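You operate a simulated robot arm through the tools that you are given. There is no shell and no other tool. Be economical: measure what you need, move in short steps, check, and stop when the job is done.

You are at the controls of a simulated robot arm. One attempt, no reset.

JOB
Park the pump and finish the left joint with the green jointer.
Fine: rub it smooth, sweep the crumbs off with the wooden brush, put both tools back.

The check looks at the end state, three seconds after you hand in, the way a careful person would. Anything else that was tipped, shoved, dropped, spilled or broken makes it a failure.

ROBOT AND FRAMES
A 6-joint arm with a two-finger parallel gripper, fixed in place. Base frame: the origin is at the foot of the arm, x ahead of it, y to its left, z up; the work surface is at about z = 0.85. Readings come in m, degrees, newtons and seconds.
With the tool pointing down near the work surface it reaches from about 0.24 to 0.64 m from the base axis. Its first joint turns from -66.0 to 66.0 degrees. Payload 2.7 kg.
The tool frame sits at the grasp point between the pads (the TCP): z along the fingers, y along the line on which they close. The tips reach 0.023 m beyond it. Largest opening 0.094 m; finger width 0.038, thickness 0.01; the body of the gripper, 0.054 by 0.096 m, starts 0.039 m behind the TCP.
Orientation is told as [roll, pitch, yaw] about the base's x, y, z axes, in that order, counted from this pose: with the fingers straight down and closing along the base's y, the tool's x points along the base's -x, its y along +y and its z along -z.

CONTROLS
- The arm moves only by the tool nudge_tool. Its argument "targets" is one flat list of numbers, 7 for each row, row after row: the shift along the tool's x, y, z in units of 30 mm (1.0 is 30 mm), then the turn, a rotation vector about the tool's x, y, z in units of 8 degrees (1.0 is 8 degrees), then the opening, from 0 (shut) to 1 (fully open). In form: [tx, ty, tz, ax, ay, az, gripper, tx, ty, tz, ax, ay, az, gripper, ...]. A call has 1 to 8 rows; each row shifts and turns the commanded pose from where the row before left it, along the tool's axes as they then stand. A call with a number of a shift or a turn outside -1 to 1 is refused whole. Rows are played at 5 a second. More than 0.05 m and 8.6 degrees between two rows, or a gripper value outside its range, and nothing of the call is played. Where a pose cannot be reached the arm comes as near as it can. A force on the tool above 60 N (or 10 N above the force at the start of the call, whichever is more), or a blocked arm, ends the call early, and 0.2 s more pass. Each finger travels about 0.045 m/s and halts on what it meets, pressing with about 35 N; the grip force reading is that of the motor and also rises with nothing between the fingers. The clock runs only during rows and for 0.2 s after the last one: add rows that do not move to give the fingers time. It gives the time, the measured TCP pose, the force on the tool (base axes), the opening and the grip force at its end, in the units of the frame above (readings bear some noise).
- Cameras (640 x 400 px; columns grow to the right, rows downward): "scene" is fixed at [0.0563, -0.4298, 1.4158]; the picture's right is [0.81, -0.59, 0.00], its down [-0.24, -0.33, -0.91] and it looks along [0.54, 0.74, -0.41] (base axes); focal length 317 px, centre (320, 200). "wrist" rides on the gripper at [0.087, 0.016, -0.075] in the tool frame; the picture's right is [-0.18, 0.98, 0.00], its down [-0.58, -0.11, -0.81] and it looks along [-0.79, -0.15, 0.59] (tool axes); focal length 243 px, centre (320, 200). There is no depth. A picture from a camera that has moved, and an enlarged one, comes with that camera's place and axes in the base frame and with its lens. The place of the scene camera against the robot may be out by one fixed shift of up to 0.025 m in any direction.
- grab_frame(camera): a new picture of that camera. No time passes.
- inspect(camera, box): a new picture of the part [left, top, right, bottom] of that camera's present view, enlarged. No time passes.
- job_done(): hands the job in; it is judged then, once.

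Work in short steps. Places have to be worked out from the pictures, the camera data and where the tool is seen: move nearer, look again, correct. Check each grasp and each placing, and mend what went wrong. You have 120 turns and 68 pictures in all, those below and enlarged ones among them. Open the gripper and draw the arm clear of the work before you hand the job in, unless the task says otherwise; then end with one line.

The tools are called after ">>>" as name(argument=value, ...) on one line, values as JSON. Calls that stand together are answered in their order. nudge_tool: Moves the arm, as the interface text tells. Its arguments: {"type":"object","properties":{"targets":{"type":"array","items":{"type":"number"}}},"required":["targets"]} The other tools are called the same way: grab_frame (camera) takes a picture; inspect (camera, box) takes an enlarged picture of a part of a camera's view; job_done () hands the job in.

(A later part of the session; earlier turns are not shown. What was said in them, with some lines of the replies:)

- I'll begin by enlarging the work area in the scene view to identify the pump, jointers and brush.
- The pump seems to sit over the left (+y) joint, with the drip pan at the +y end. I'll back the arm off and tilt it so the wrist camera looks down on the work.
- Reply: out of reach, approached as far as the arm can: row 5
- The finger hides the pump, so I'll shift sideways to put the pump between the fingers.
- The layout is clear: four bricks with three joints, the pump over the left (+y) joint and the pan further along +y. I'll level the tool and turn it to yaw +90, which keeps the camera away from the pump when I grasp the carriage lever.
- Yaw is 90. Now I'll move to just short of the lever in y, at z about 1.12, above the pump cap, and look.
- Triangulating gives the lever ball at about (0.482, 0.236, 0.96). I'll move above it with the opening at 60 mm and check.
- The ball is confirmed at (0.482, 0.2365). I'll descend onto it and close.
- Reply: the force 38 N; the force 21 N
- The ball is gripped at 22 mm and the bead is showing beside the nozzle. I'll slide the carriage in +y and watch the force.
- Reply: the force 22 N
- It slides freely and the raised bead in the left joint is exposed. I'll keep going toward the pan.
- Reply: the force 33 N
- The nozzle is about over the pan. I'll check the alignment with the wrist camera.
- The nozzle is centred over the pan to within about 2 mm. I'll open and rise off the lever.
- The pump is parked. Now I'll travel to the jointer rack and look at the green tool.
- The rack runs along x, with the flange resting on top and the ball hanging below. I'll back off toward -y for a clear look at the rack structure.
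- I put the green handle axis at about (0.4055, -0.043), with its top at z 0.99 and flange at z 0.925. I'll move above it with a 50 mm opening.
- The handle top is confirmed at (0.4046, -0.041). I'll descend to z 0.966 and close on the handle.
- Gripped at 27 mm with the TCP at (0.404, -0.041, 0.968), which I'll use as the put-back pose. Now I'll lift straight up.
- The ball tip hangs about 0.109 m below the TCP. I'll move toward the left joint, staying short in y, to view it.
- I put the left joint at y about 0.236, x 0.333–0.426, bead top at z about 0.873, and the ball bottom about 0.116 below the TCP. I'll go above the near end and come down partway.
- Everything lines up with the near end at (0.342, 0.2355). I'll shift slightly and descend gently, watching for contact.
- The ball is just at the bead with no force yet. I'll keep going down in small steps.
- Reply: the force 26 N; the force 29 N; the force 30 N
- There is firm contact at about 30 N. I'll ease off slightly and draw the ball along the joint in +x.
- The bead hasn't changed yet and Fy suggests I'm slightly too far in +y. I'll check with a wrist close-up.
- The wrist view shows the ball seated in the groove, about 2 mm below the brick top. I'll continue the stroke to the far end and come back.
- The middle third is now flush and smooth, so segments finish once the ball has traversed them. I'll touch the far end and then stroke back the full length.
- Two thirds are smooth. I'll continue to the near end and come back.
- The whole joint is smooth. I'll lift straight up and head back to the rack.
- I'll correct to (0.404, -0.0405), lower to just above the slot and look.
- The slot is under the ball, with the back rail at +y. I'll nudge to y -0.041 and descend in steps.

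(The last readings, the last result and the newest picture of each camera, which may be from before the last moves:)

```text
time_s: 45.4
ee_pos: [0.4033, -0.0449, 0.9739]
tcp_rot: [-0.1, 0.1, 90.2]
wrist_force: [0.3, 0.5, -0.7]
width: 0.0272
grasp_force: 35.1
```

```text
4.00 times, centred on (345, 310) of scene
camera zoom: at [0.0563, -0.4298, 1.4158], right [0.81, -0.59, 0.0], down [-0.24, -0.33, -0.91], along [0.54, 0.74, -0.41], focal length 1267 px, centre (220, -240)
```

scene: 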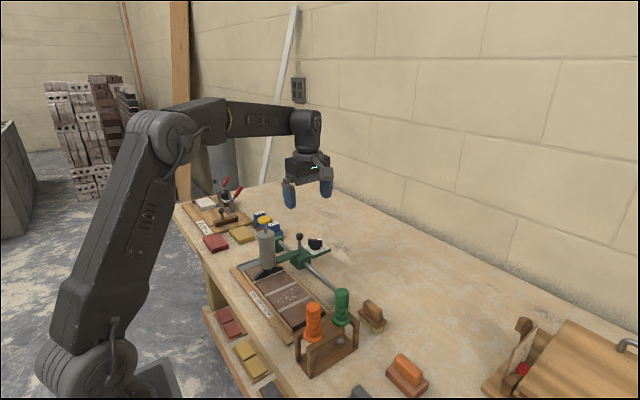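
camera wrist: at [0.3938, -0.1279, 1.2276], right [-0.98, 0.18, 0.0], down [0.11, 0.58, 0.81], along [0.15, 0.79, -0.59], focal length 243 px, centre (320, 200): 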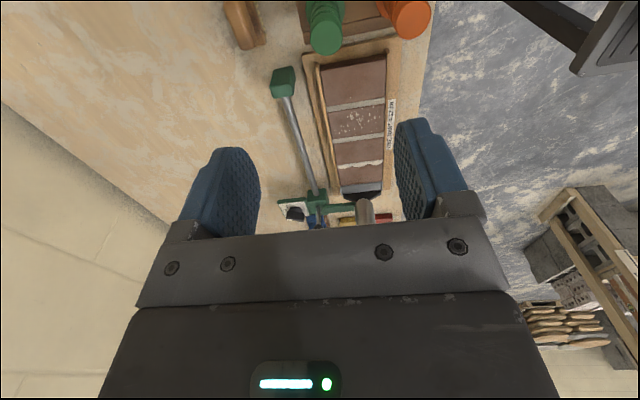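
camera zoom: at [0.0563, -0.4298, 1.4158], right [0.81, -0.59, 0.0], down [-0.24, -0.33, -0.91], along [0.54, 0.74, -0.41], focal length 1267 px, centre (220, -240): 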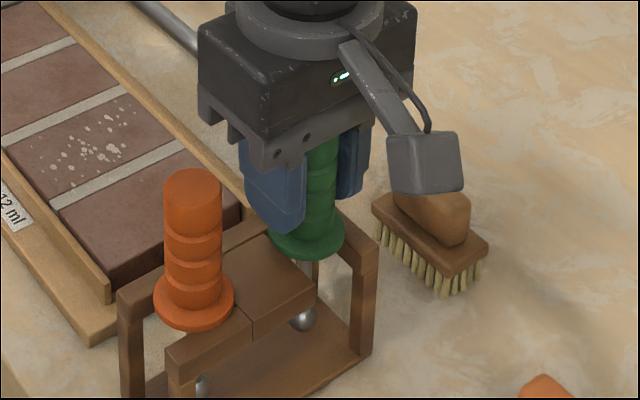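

I'm 4 mm low in y, so I'll correct and continue down until the flange seats.

>>> nudge_tool(targets=[-0.12, -0.03, 0, 0, 0, 0, 0.15, 0, 0, 0.12, 0, 0, 0, 0.15, 0, 0, 0.1, 0, 0, 0, 0.15, 0, 0, 0, 0, 0, 0, 0.15])

>>> nudge_tool(targets=[0, 0, 0.08, 0, 0, 0, 0.15, 0, 0, 0, 0, 0, 0, 0.15])

```text
time_s: 46.4
ee_pos: [0.406, -0.0411, 0.9669]
tcp_rot: [-0.1, 0.0, 90.3]
wrist_force: [-7.2, -0.9, 17.7]
width: 0.0269
grasp_force: 34.9
```

```text
time_s: 47.0
ee_pos: [0.4051, -0.0396, 0.9647]
tcp_rot: [-0.2, 0.0, 90.2]
wrist_force: [-7.2, -4.5, 32.3]
width: 0.0272
grasp_force: 35.3
```

The flange makes contact at about z 0.967. I'll check before releasing.

>>> inspect(camera="scene", box=[290, 260, 400, 360])

>>> inspect(camera="wrist", box=[200, 0, 480, 175])

```text
4.00 times, centred on (345, 310) of scene
camera zoom: at [0.0556, -0.4299, 1.4158], right [0.81, -0.59, 0.0], down [-0.24, -0.33, -0.91], along [0.54, 0.74, -0.4], focal length 1267 px, centre (220, -240)
```

zoom: 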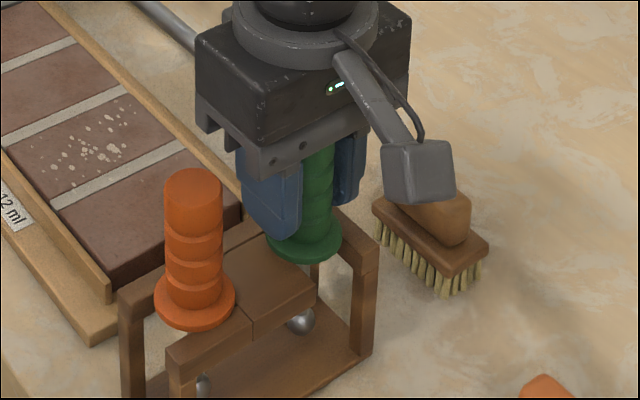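

```text
2.29 times, centred on (340, 88) of wrist
camera zoom: at [0.3878, -0.1258, 1.0393], right [-0.98, 0.18, 0.0], down [0.1, 0.58, 0.81], along [0.15, 0.79, -0.59], focal length 555 px, centre (274, 457)
```

zoom: 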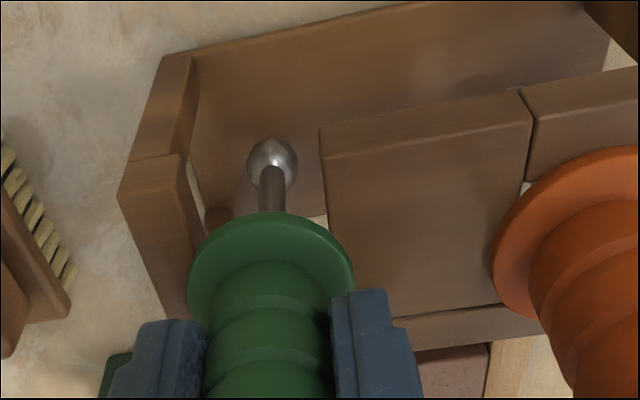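

The flange and ball are in the same pixels as at the start, so it's seated. I'll relax, release and rise.

>>> nudge_tool(targets=[0, 0, -0.08, 0, 0, 0, 0.15, 0, 0, 0, 0, 0, 0, 0.5, 0, 0, 0, 0, 0, 0, 0.5, 0, 0, -0.7, 0, 0, 0, 0.5, 0, 0, -1, 0, 0, 0, 0.5, 0, 0, -1, 0, 0, 0, 0.5, 0, 0, -1, 0, 0, 0, 0.5, 0, 0, 0, 0, 0, 0, 0.5])

>>> inspect(camera="scene", box=[280, 260, 440, 360])

>>> inspect(camera="wrist", box=[160, 0, 480, 200])

```text
time_s: 48.8
ee_pos: [0.4047, -0.0414, 1.0786]
tcp_rot: [0.0, 0.1, 90.2]
wrist_force: [0.5, -1.4, 0.0]
width: 0.047
grasp_force: 0.1
```

```text
4.00 times, centred on (360, 310) of scene
camera zoom: at [0.0562, -0.4298, 1.4158], right [0.81, -0.59, 0.0], down [-0.24, -0.33, -0.91], along [0.54, 0.74, -0.41], focal length 1267 px, centre (160, -240)
```

zoom: 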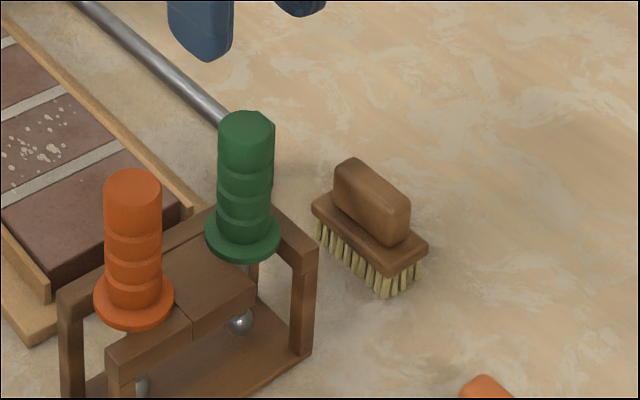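

```text
2.00 times, centred on (320, 100) of wrist
camera zoom: at [0.3882, -0.1274, 1.1534], right [-0.98, 0.18, 0.0], down [0.11, 0.58, 0.81], along [0.15, 0.79, -0.59], focal length 485 px, centre (320, 400)
```

zoom: 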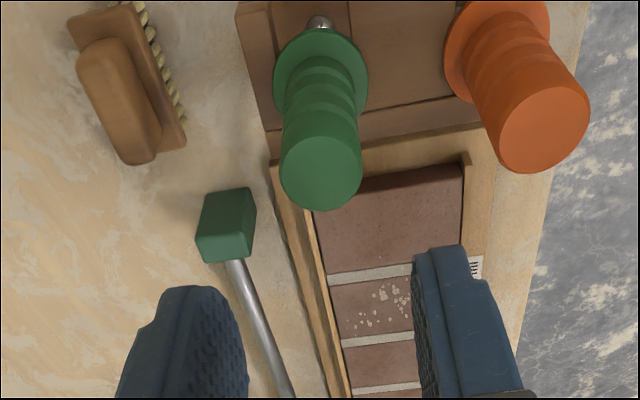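

The jointer is home. Now the wooden brush: I'll move to where the wrist camera can see it well.

>>> nudge_tool(targets=[0.75, -0.71, 0, 0, 0, 0, 0.6, 0.75, -0.71, 0, 0, 0, 0, 0.6, 0.75, -0.71, 0, 0, 0, 0, 0.6, 0.75, -0.71, 0, 0, 0, 0, 0.6, 0, 0, 0, 0, 0, 0, 0.6])

>>> inspect(camera="wrist", box=[200, 0, 440, 150])

```text
time_s: 50.0
ee_pos: [0.4926, -0.1299, 1.0782]
tcp_rot: [0.0, 0.1, 90.2]
wrist_force: [0.3, 0.3, 0.5]
width: 0.0563
grasp_force: 0.1
```

```text
2.67 times, centred on (320, 75) of wrist
camera zoom: at [0.4749, -0.2157, 1.1521], right [-0.98, 0.18, 0.0], down [0.11, 0.58, 0.81], along [0.15, 0.79, -0.59], focal length 647 px, centre (320, 533)
```

zoom: 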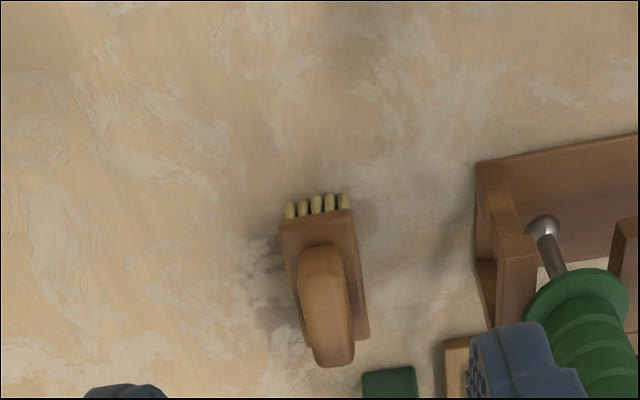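

The brush lies along y, centred at about (0.504, -0.043), with the handle top at z about 0.895. I'll go above it.

>>> nudge_tool(targets=[-0.95, -0.12, 0, 0, 0, 0, 0.55, -0.95, -0.12, 0, 0, 0, 0, 0.55, -0.95, -0.12, 0, 0, 0, 0, 0.55, 0, 0, 1, 0, 0, 0, 0.55, 0, 0, 1, 0, 0, 0, 0.55, 0, 0, 1, 0, 0, 0, 0.55, 0, 0, 1, 0, 0, 0, 0.55, 0, 0, 0, 0, 0, 0, 0.55])

>>> inspect(camera="wrist", box=[200, 0, 440, 150])

>>> inspect(camera="scene", box=[320, 240, 440, 340])

```text
time_s: 51.8
ee_pos: [0.5002, -0.0451, 0.9548]
tcp_rot: [0.0, 0.1, 90.1]
wrist_force: [0.0, 0.0, 0.1]
width: 0.0517
grasp_force: 0.0
```

```text
2.67 times, centred on (320, 75) of wrist
camera zoom: at [0.4828, -0.1306, 1.0289], right [-0.98, 0.18, 0.0], down [0.11, 0.58, 0.81], along [0.15, 0.79, -0.59], focal length 647 px, centre (320, 533)
```

zoom: 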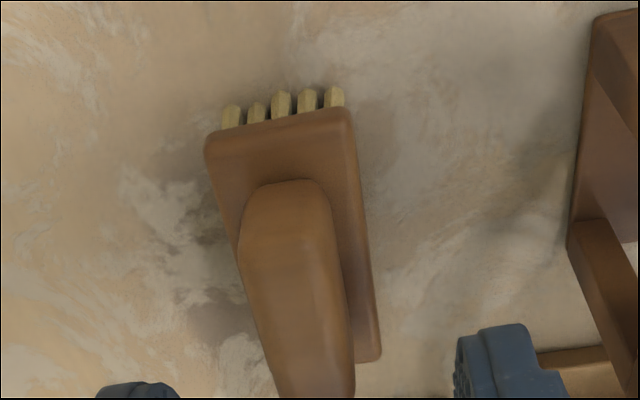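

```text
4.00 times, centred on (380, 290) of scene
camera zoom: at [0.0563, -0.4298, 1.4158], right [0.81, -0.59, 0.0], down [-0.24, -0.33, -0.91], along [0.54, 0.74, -0.41], focal length 1267 px, centre (80, -160)
```

zoom: 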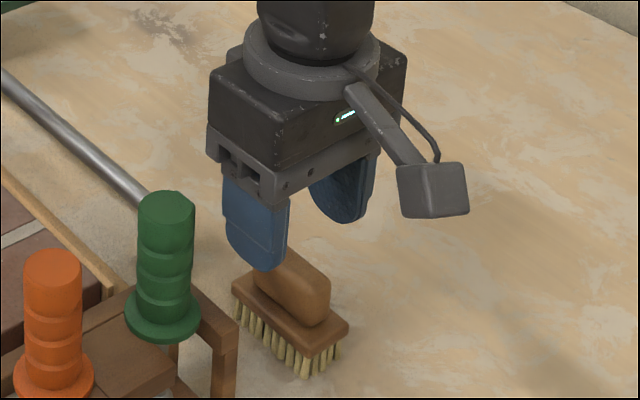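

The alignment is good and needs +4 mm in x. I'll descend to about z 0.90.

>>> nudge_tool(targets=[-0.05, -0.13, 0.8, 0, 0, 0, 0.55, 0, 0, 0.8, 0, 0, 0, 0.55, 0, 0, 0.2, 0, 0, 0, 0.55, 0, 0, 0, 0, 0, 0, 0.55])

>>> inspect(camera="scene", box=[340, 260, 420, 330])

```text
time_s: 52.8
ee_pos: [0.5066, -0.0438, 0.9032]
tcp_rot: [0.1, 0.1, 90.1]
wrist_force: [0.7, -0.2, 0.1]
width: 0.0516
grasp_force: 0.1
```

```text
5.71 times, centred on (380, 295) of scene
camera zoom: at [0.0563, -0.4298, 1.4158], right [0.81, -0.59, 0.0], down [-0.24, -0.33, -0.91], along [0.54, 0.74, -0.41], focal length 1810 px, centre (-23, -343)
```

zoom: 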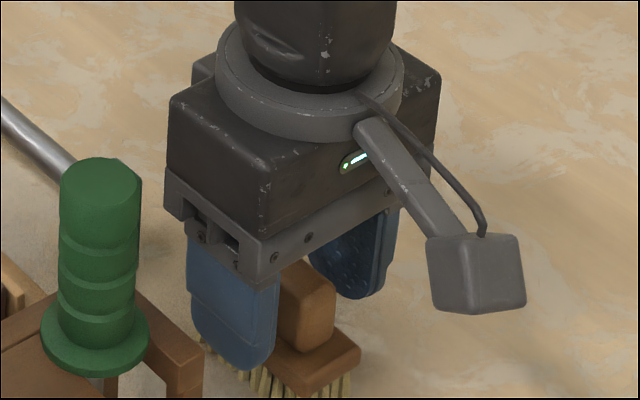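

The fingers straddle the handle, so I'll close.

>>> nudge_tool(targets=[0, 0, 0, 0, 0, 0, 0.05, 0, 0, 0, 0, 0, 0, 0.05, 0, 0, 0, 0, 0, 0, 0.05, 0, 0, 0, 0, 0, 0, 0.05])

>>> inspect(camera="scene", box=[340, 260, 420, 330])

```text
time_s: 53.8
ee_pos: [0.506, -0.0449, 0.902]
tcp_rot: [0.1, 0.1, 90.0]
wrist_force: [0.6, 0.2, -0.3]
width: 0.0195
grasp_force: 34.9
```

```text
5.71 times, centred on (380, 295) of scene
camera zoom: at [0.0563, -0.4298, 1.4158], right [0.81, -0.59, 0.0], down [-0.24, -0.33, -0.91], along [0.54, 0.74, -0.41], focal length 1810 px, centre (-23, -343)
```

zoom: 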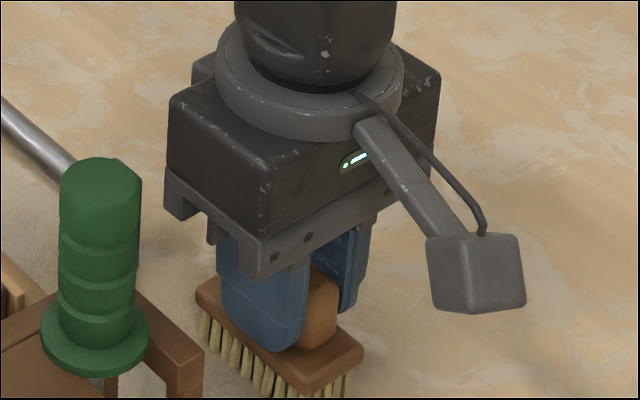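

The handle is gripped at 19.5 mm; the brush's home pose is TCP (0.506, -0.045, 0.902). I'll lift it and carry it around to above the crumbed brick.

>>> nudge_tool(targets=[0, 0, -0.9, 0, 0, 0, 0.05, 0, 0, -0.9, 0, 0, 0, 0.05, 0, 0, -0.9, 0, 0, 0, 0.05, 0, 0, -0.9, 0, 0, 0, 0.05, 0, 0, -0.7, 0, 0, 0, 0.05, -1, 0, 0, 0, 0, 0, 0.05, -1, 0, 0, 0, 0, 0, 0.05, -1, 0, 0, 0, 0, 0, 0.05])

>>> nudge_tool(targets=[-1, 0, 0, 0, 0, 0, 0.05, -1, 0.5, 0, 0, 0, 0, 0.05, -0.95, 0.9, 0, 0, 0, 0, 0.05, 0, 0.95, 0, 0, 0, 0, 0.05, 0, 0.95, 0, 0, 0, 0, 0.05, 0, 0.9, 0, 0, 0, 0, 0.05, 0, 0.8, 0, 0, 0, 0, 0.05, 0, 0, 0, 0, 0, 0, 0.05])

>>> inspect(camera="wrist", box=[160, 0, 480, 200])

>>> inspect(camera="scene", box=[220, 210, 380, 310])

```text
time_s: 55.6
ee_pos: [0.5052, 0.0465, 1.0315]
tcp_rot: [0.0, 0.0, 90.1]
wrist_force: [0.0, 0.2, -1.3]
width: 0.0192
grasp_force: 34.7
```

```text
time_s: 57.4
ee_pos: [0.3542, 0.1333, 1.0305]
tcp_rot: [0.0, 0.1, 90.2]
wrist_force: [-0.1, 0.2, -0.9]
width: 0.0192
grasp_force: 35.1
```

```text
2.00 times, centred on (320, 100) of wrist
camera zoom: at [0.3364, 0.0485, 1.1049], right [-0.98, 0.18, 0.0], down [0.11, 0.58, 0.81], along [0.15, 0.79, -0.59], focal length 485 px, centre (320, 400)
```

zoom: 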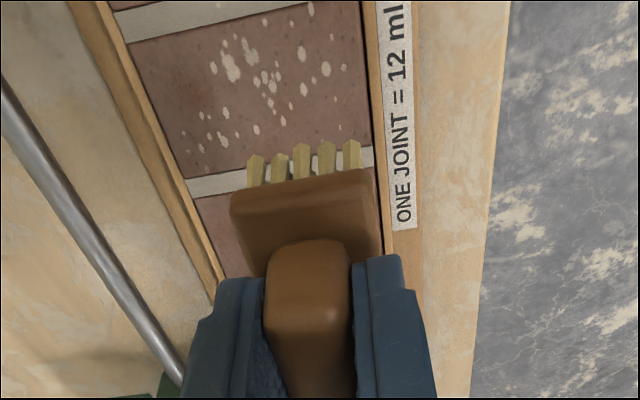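

```text
4.00 times, centred on (300, 260) of scene
camera zoom: at [0.0562, -0.4298, 1.4158], right [0.81, -0.59, 0.0], down [-0.24, -0.33, -0.91], along [0.54, 0.74, -0.41], focal length 1267 px, centre (400, -40)
```

zoom: 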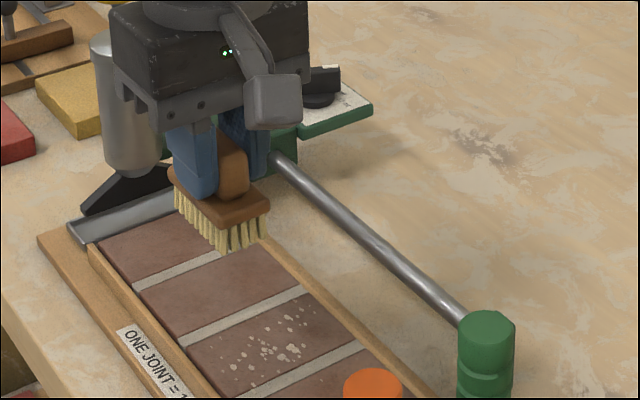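

Crumbs span x 0.34–0.42 and y 0.106–0.148. I'll shift to y 0.128 and descend near the near edge of the brick.

>>> nudge_tool(targets=[0.17, 0.05, 0.8, 0, 0, 0, 0.05, 0, 0, 0.8, 0, 0, 0, 0.05, 0, 0, 0.8, 0, 0, 0, 0.05, 0, 0, 0.6, 0, 0, 0, 0.05, 0, 0, 0, 0, 0, 0, 0.05])

>>> nudge_tool(targets=[0, 0, 0.13, 0, 0, 0, 0.05, 0, 0, 0, 0, 0, 0, 0.05])

>>> nudge_tool(targets=[0, 0, 0.1, 0, 0, 0, 0.05, 0, 0, 0, 0, 0, 0, 0.05])

>>> inspect(camera="scene", box=[240, 240, 340, 320])

```text
time_s: 58.6
ee_pos: [0.3507, 0.1305, 0.9396]
tcp_rot: [0.1, 0.2, 90.2]
wrist_force: [-1.1, 0.4, -0.7]
width: 0.0192
grasp_force: 35.5
```

```text
time_s: 59.2
ee_pos: [0.3537, 0.1283, 0.9362]
tcp_rot: [0.0, 0.1, 90.2]
wrist_force: [-0.5, 1.0, -0.8]
width: 0.0193
grasp_force: 35.1
```

```text
time_s: 59.8
ee_pos: [0.3541, 0.1278, 0.9328]
tcp_rot: [-0.1, 0.0, 90.1]
wrist_force: [0.0, -0.5, -1.1]
width: 0.0192
grasp_force: 35.3
```

```text
5.00 times, centred on (290, 280) of scene
camera zoom: at [0.0563, -0.4298, 1.4158], right [0.81, -0.59, 0.0], down [-0.24, -0.33, -0.91], along [0.54, 0.74, -0.41], focal length 1584 px, centre (470, -200)
```

zoom: 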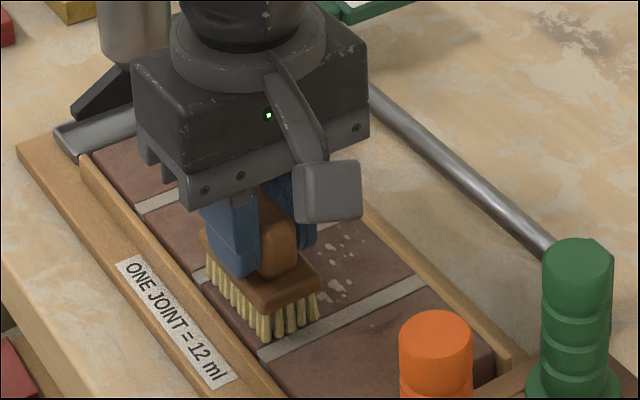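

It's nearly touching, so I'll continue with small steps down.

>>> nudge_tool(targets=[0, 0, 0.1, 0, 0, 0, 0.05, 0, 0, 0, 0, 0, 0, 0.05])

>>> nudge_tool(targets=[0, 0, 0.08, 0, 0, 0, 0.05, 0, 0, 0, 0, 0, 0, 0.05])

>>> nudge_tool(targets=[0, 0, 0.07, 0, 0, 0, 0.05, 0, 0, 0, 0, 0, 0, 0.05])

```text
time_s: 60.4
ee_pos: [0.353, 0.1285, 0.9324]
tcp_rot: [-0.1, -0.1, 90.2]
wrist_force: [-6.0, -2.3, 27.5]
width: 0.0195
grasp_force: 34.8
```

```text
time_s: 61.0
ee_pos: [0.3533, 0.1298, 0.9292]
tcp_rot: [0.0, 0.0, 90.2]
wrist_force: [-9.8, -2.8, 42.0]
width: 0.0193
grasp_force: 35.3
```

```text
time_s: 61.4
ee_pos: [0.3541, 0.1296, 0.9294]
tcp_rot: [-0.3, -0.1, 90.2]
wrist_force: [-2.8, -0.6, 8.5]
width: 0.0191
grasp_force: 35.0
stopped in row 2: the force on the tool passed its limit (the readings are from after the stop); the commanded pose is now the measured one
```

Contact is now light at 8.5 N. I'll sweep +x across the brick.

>>> nudge_tool(targets=[0, -0.3, 0, 0, 0, 0, 0.05, 0, -0.4, 0, 0, 0, 0, 0.05, 0, -0.4, 0, 0, 0, 0, 0.05, 0, -0.4, 0, 0, 0, 0, 0.05, 0, 0, 0, 0, 0, 0, 0.05])

>>> inspect(camera="scene", box=[240, 240, 340, 320])

>>> inspect(camera="wrist", box=[200, 0, 480, 140])

```text
time_s: 62.6
ee_pos: [0.3989, 0.1284, 0.9296]
tcp_rot: [-0.4, 0.0, 90.2]
wrist_force: [-8.8, 1.1, 22.0]
width: 0.0193
grasp_force: 34.8
```

```text
5.00 times, centred on (290, 280) of scene
camera zoom: at [0.0557, -0.4298, 1.4158], right [0.81, -0.59, 0.0], down [-0.24, -0.33, -0.91], along [0.54, 0.74, -0.4], focal length 1584 px, centre (470, -200)
```

zoom: 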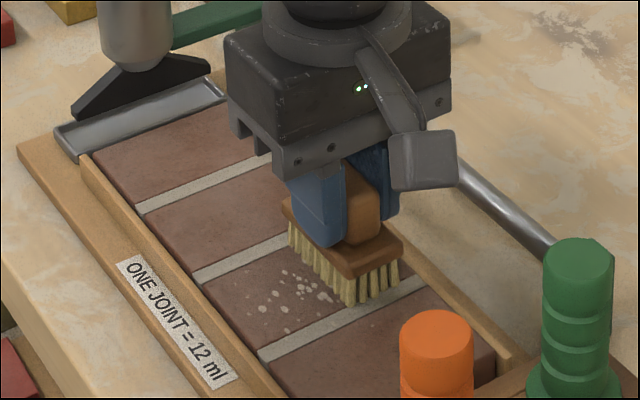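

```text
2.29 times, centred on (340, 70) of wrist
camera zoom: at [0.382, 0.0412, 1.0041], right [-0.98, 0.18, 0.0], down [0.1, 0.58, 0.81], along [0.15, 0.79, -0.59], focal length 555 px, centre (274, 497)
```

zoom: 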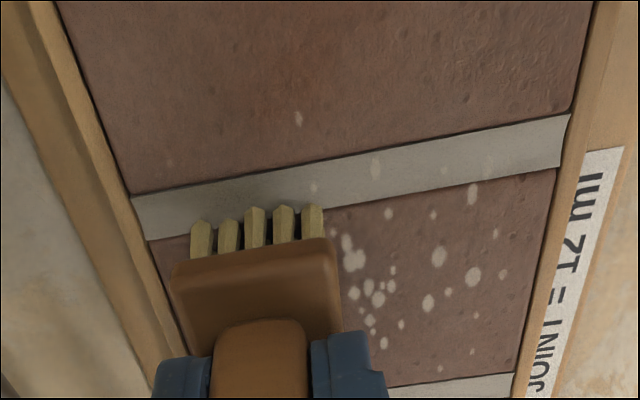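

The crumbs persist so far, as the bead did mid-stroke. I'll continue the stroke on over the far edge.

>>> nudge_tool(targets=[0, -0.3, 0, 0, 0, 0, 0.05, 0, -0.3, 0, 0, 0, 0, 0.05, 0, 0, 0, 0, 0, 0, 0.05])

>>> inspect(camera="wrist", box=[200, 0, 480, 140])

```text
time_s: 63.4
ee_pos: [0.4167, 0.1274, 0.9296]
tcp_rot: [-0.1, 0.1, 90.2]
wrist_force: [-3.5, 1.6, 6.4]
width: 0.0193
grasp_force: 34.5
```

```text
2.29 times, centred on (340, 70) of wrist
camera zoom: at [0.3998, 0.0412, 1.0042], right [-0.98, 0.18, 0.0], down [0.1, 0.58, 0.81], along [0.15, 0.79, -0.59], focal length 555 px, centre (274, 497)
```

zoom: 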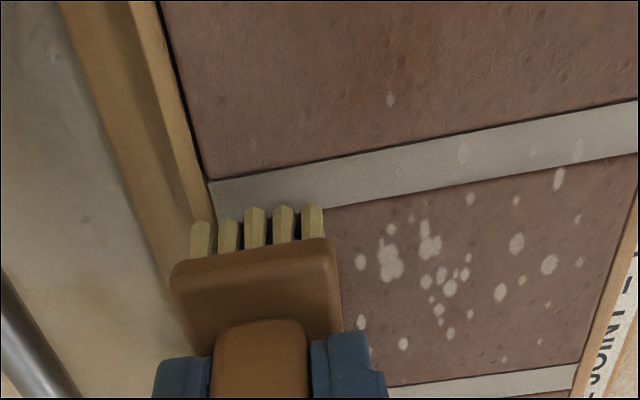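

The crumbs look a little fainter but remain. I'll stroke back and forth again at the same pressure and compare.

>>> nudge_tool(targets=[0, 0.4, 0.02, 0, 0, 0, 0.05, 0, 0.4, 0, 0, 0, 0, 0.05, 0, 0.4, 0, 0, 0, 0, 0.05, 0, 0.4, 0, 0, 0, 0, 0.05, 0, 0.4, 0, 0, 0, 0, 0.05, 0, 0.1, 0, 0, 0, 0, 0.05, 0, 0, 0, 0, 0, 0, 0.05])

>>> inspect(camera="wrist", box=[200, 0, 480, 140])

>>> inspect(camera="scene", box=[240, 240, 340, 320])

```text
time_s: 65.0
ee_pos: [0.3567, 0.13, 0.93]
tcp_rot: [-0.4, -0.2, 90.2]
wrist_force: [11.2, -2.4, 26.0]
width: 0.0191
grasp_force: 34.6
```

```text
2.29 times, centred on (340, 70) of wrist
camera zoom: at [0.3385, 0.0435, 1.0038], right [-0.98, 0.18, -0.01], down [0.1, 0.58, 0.81], along [0.15, 0.79, -0.59], focal length 555 px, centre (274, 497)
```

zoom: 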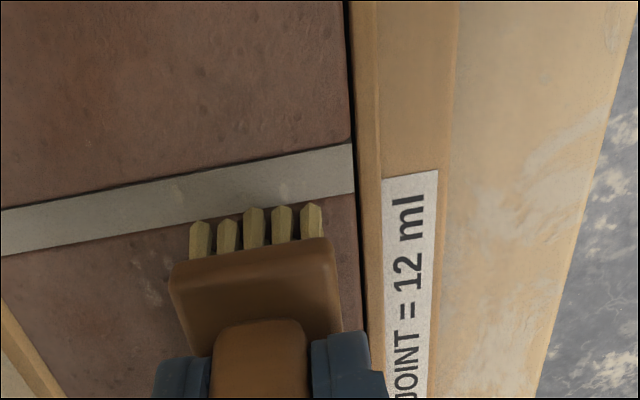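

```text
5.00 times, centred on (290, 280) of scene
camera zoom: at [0.0562, -0.4299, 1.4158], right [0.81, -0.59, 0.0], down [-0.24, -0.33, -0.91], along [0.54, 0.74, -0.4], focal length 1584 px, centre (470, -200)
```

zoom: 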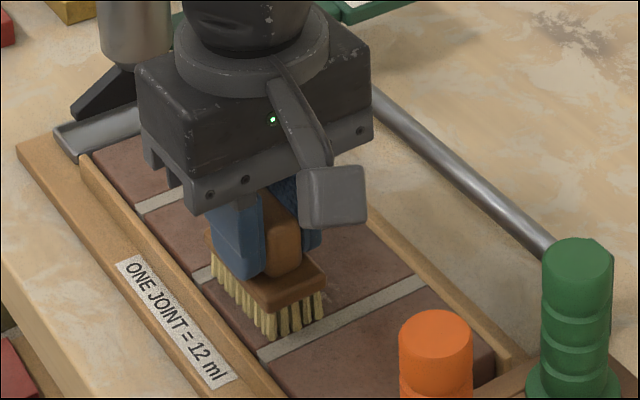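

The crumbs are fading with each pass. I'll do two more passes, shifted slightly toward -y on the way back.

>>> nudge_tool(targets=[0, -0.4, 0, 0, 0, 0, 0.05, 0, -0.4, 0, 0, 0, 0, 0.05, 0, -0.4, 0, 0, 0, 0, 0.05, 0, -0.4, 0, 0, 0, 0, 0.05, 0, -0.4, 0, 0, 0, 0, 0.05, 0, 0, 0, 0, 0, 0, 0.05])

>>> nudge_tool(targets=[0.3, 0, 0, 0, 0, 0, 0.05, 0, 0.4, 0, 0, 0, 0, 0.05, 0, 0.4, 0, 0, 0, 0, 0.05, 0, 0.4, 0, 0, 0, 0, 0.05, 0, 0.4, 0, 0, 0, 0, 0.05, 0, 0.4, 0, 0, 0, 0, 0.05, 0, 0, 0, 0, 0, 0, 0.05])

>>> nudge_tool(targets=[0, -0.4, 0, 0, 0, 0, 0.05, 0, -0.4, 0, 0, 0, 0, 0.05, 0, -0.4, 0, 0, 0, 0, 0.05, 0, -0.4, 0, 0, 0, 0, 0.05, 0, -0.4, 0, 0, 0, 0, 0.05, 0, 0, -0.5, 0, 0, 0, 0.05, 0, 0, -1, 0, 0, 0, 0.05, 0, 0, -1, 0, 0, 0, 0.05])

>>> inspect(camera="wrist", box=[200, 0, 520, 160])

>>> inspect(camera="scene", box=[220, 230, 340, 320])

```text
time_s: 66.4
ee_pos: [0.4148, 0.1287, 0.9292]
tcp_rot: [-0.3, 0.0, 90.3]
wrist_force: [-11.6, 0.4, 26.6]
width: 0.0194
grasp_force: 35.3
```

```text
time_s: 68.0
ee_pos: [0.3536, 0.1198, 0.9298]
tcp_rot: [-0.4, 0.0, 90.2]
wrist_force: [2.8, -3.2, 9.5]
width: 0.0192
grasp_force: 34.8
```

```text
time_s: 69.8
ee_pos: [0.4133, 0.1197, 1.0051]
tcp_rot: [-0.2, 0.0, 90.3]
wrist_force: [0.4, 0.6, -0.4]
width: 0.0194
grasp_force: 35.3
```

```text
2.00 times, centred on (360, 80) of wrist
camera zoom: at [0.3959, 0.0339, 1.0794], right [-0.98, 0.18, 0.0], down [0.1, 0.58, 0.81], along [0.15, 0.79, -0.59], focal length 485 px, centre (240, 440)
```

zoom: 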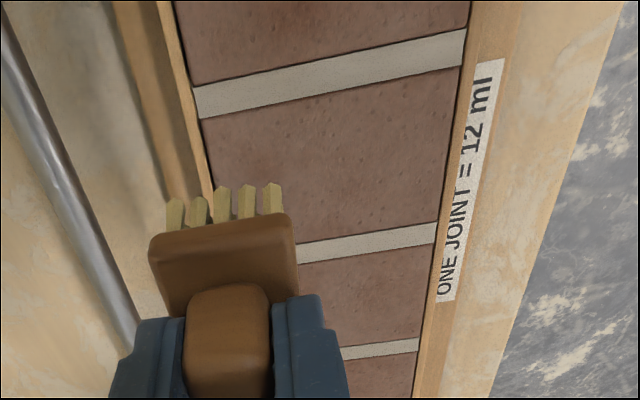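

```text
4.44 times, centred on (280, 275) of scene
camera zoom: at [0.0563, -0.4298, 1.4158], right [0.81, -0.59, 0.0], down [-0.24, -0.33, -0.91], along [0.54, 0.74, -0.41], focal length 1408 px, centre (498, -133)
```

zoom: 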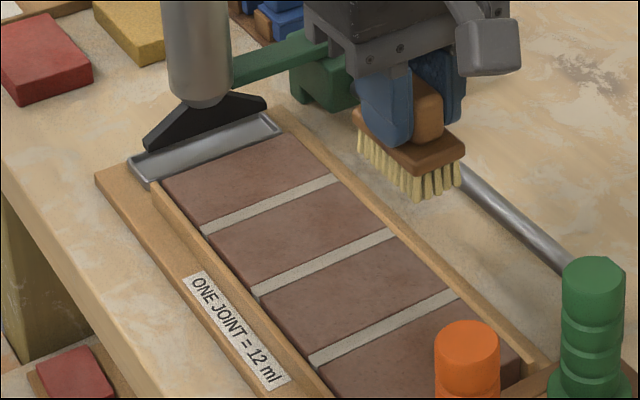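

The crumbs are gone and all three joints are clean. I'll carry the brush back to its place.

>>> nudge_tool(targets=[0, 0, -1, 0, 0, 0, 0.05, 0, -0.9, 0, 0, 0, 0, 0.05, 0, -0.9, 0, 0, 0, 0, 0.05, 0.3, -0.9, 0, 0, 0, 0, 0.05, 1, -0.38, 0, 0, 0, 0, 0.05, 1, 0, 0, 0, 0, 0, 0.05, 1, 0, 0, 0, 0, 0, 0.05, 0, 0, 0, 0, 0, 0, 0.05])

>>> nudge_tool(targets=[1, 0, 0, 0, 0, 0, 0.05, 1, 0, 0, 0, 0, 0, 0.05, 0.2, 0, 0, 0, 0, 0, 0.05, 0, 0, 0, 0, 0, 0, 0.05])

```text
time_s: 71.6
ee_pos: [0.5068, 0.0191, 1.036]
tcp_rot: [-0.2, 0.0, 90.2]
wrist_force: [0.4, -0.1, -1.5]
width: 0.0197
grasp_force: 34.9
```

```text
time_s: 72.6
ee_pos: [0.5074, -0.0436, 1.0332]
tcp_rot: [-0.3, 0.0, 90.1]
wrist_force: [-0.4, -0.1, -1.7]
width: 0.0198
grasp_force: 35.0
```

I'm over the home spot. I'll descend to just above the bench, then feel for contact.

>>> nudge_tool(targets=[0.04, 0.04, 0.9, 0, 0, 0, 0.05, 0, 0, 0.9, 0, 0, 0, 0.05, 0, 0, 0.9, 0, 0, 0, 0.05, 0, 0, 0.9, 0, 0, 0, 0.05, 0, 0, 0.5, 0, 0, 0, 0.05, 0, 0, 0, 0, 0, 0, 0.05])

>>> nudge_tool(targets=[0, 0, 0.08, 0, 0, 0, 0.05, 0, 0, 0.05, 0, 0, 0, 0.05, 0, 0, 0, 0, 0, 0, 0.05])

>>> inspect(camera="scene", box=[340, 260, 420, 330])

```text
time_s: 74.0
ee_pos: [0.5053, -0.0448, 0.909]
tcp_rot: [-0.3, -0.1, 90.2]
wrist_force: [0.2, 0.1, -0.9]
width: 0.0194
grasp_force: 34.4
```

```text
time_s: 74.8
ee_pos: [0.5061, -0.0445, 0.9065]
tcp_rot: [-0.3, 0.1, 90.2]
wrist_force: [0.3, -0.3, -0.4]
width: 0.0193
grasp_force: 35.1
```

```text
5.71 times, centred on (380, 295) of scene
camera zoom: at [0.0563, -0.4298, 1.4158], right [0.81, -0.59, 0.0], down [-0.24, -0.33, -0.91], along [0.54, 0.74, -0.41], focal length 1810 px, centre (-23, -343)
```

zoom: 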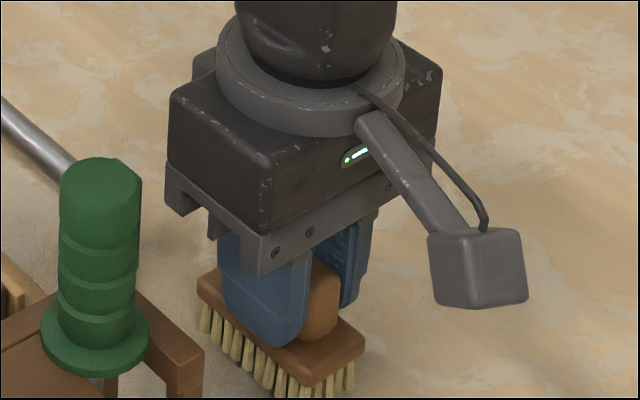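

It's a few mm up, so I'll ease down the rest of the way.

>>> nudge_tool(targets=[0, 0, 0.07, 0, 0, 0, 0.05, 0, 0, 0.06, 0, 0, 0, 0.05, 0, 0, 0, 0, 0, 0, 0.05])

>>> nudge_tool(targets=[0, 0, 0.05, 0, 0, 0, 0.05, 0, 0, 0, 0, 0, 0, 0.05])

```text
time_s: 75.6
ee_pos: [0.5052, -0.0462, 0.9036]
tcp_rot: [-0.1, 0.0, 90.2]
wrist_force: [1.4, -0.8, -1.1]
width: 0.0194
grasp_force: 35.0
```

```text
time_s: 76.2
ee_pos: [0.5061, -0.0453, 0.9018]
tcp_rot: [-0.2, 0.0, 90.2]
wrist_force: [-0.2, -0.9, -1.3]
width: 0.0196
grasp_force: 34.9
```

>>> nudge_tool(targets=[0, 0, 0.05, 0, 0, 0, 0.05, 0, 0, 0, 0, 0, 0, 0.05])

>>> nudge_tool(targets=[0, 0, 0.05, 0, 0, 0, 0.05, 0, 0, 0, 0, 0, 0, 0.05])

```text
time_s: 76.8
ee_pos: [0.5062, -0.0466, 0.902]
tcp_rot: [-0.2, 0.0, 90.1]
wrist_force: [-4.5, -0.5, 10.9]
width: 0.0193
grasp_force: 34.9
```

```text
time_s: 77.4
ee_pos: [0.5067, -0.0459, 0.9017]
tcp_rot: [-0.6, 0.0, 90.0]
wrist_force: [-9.4, -1.1, 34.1]
width: 0.0196
grasp_force: 34.9
```

The bristles are on the bench. I'll ease off, open, rise and inspect.

>>> nudge_tool(targets=[0, 0, -0.05, 0, 0, 0, 0.05, 0, 0, 0, 0, 0, 0, 0.5, 0, 0, 0, 0, 0, 0, 0.5, 0, 0, 0, 0, 0, 0, 0.5, 0, 0, -0.9, 0, 0, 0, 0.5, 0, 0, -1, 0, 0, 0, 0.5, 0, 0, -1, 0, 0, 0, 0.5, 0, 0, -1, 0, 0, 0, 0.5])

>>> nudge_tool(targets=[0, 0, -1, 0, 0, 0, 0.5, 0, 0, -1, 0, 0, 0, 0.5, 0, 0, -1, 0, 0, 0, 0.5, 0, 0, -1, 0, 0, 0, 0.5, 0, 0, -0.5, 0, 0, 0, 0.5, 0, 0, 0, 0, 0, 0, 0.5])

>>> grab_frame(camera="scene")

>>> inspect(camera="scene", box=[220, 210, 420, 370])

```text
time_s: 79.2
ee_pos: [0.5042, -0.0447, 1.0189]
tcp_rot: [-0.2, 0.0, 90.2]
wrist_force: [-0.1, 0.7, 1.0]
width: 0.0471
grasp_force: 0.0
```

```text
time_s: 80.6
ee_pos: [0.5038, -0.0444, 1.1524]
tcp_rot: [-0.3, 0.0, 90.2]
wrist_force: [0.3, 0.2, -0.3]
width: 0.0469
grasp_force: 0.0
```

```text
9 pictures are left
```

scene: 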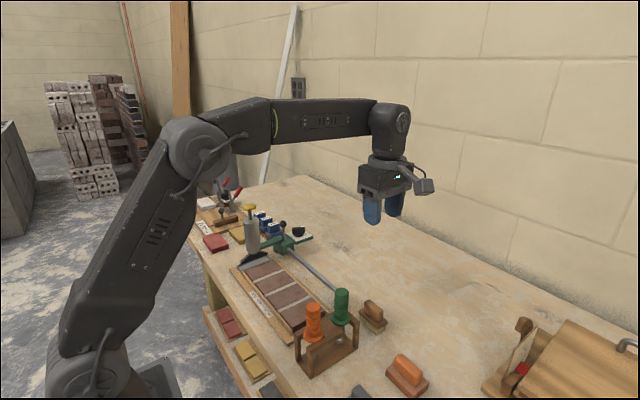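

```text
2.50 times, centred on (320, 290) of scene
camera zoom: at [0.0563, -0.4298, 1.4158], right [0.81, -0.59, 0.0], down [-0.24, -0.33, -0.91], along [0.54, 0.74, -0.41], focal length 792 px, centre (320, -25)
```

zoom: 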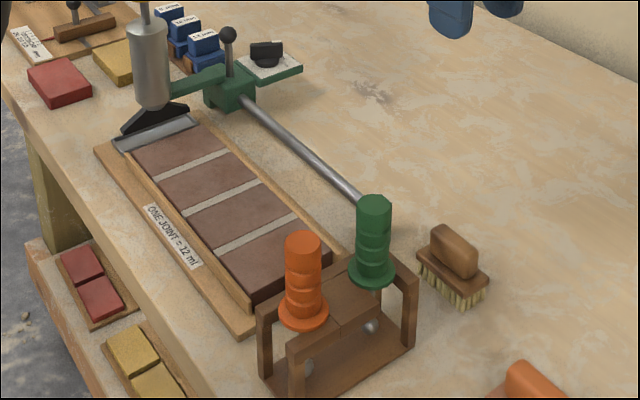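

Everything is in place: pump over the pan, left joint smooth, bricks clean, jointer in the rack and brush home. The arm is clear, so I'll open the gripper fully and hand in.

>>> nudge_tool(targets=[0, 0, -1, 0, 0, 0, 1, 0, 0, -1, 0, 0, 0, 1, 0, 0, 0, 0, 0, 0, 1, 0, 0, 0, 0, 0, 0, 1])

>>> job_done()

```text
time_s: 81.6
ee_pos: [0.5044, -0.0441, 1.2132]
tcp_rot: [-0.3, -0.1, 90.3]
wrist_force: [-0.3, 0.3, 0.2]
width: 0.0943
grasp_force: 0.0
```

```text
The job is handed in.
```

The pump is parked over its pan, the left joint is rubbed smooth with the green jointer, the crumbs are swept off with the wooden brush, and both tools are back where they started.
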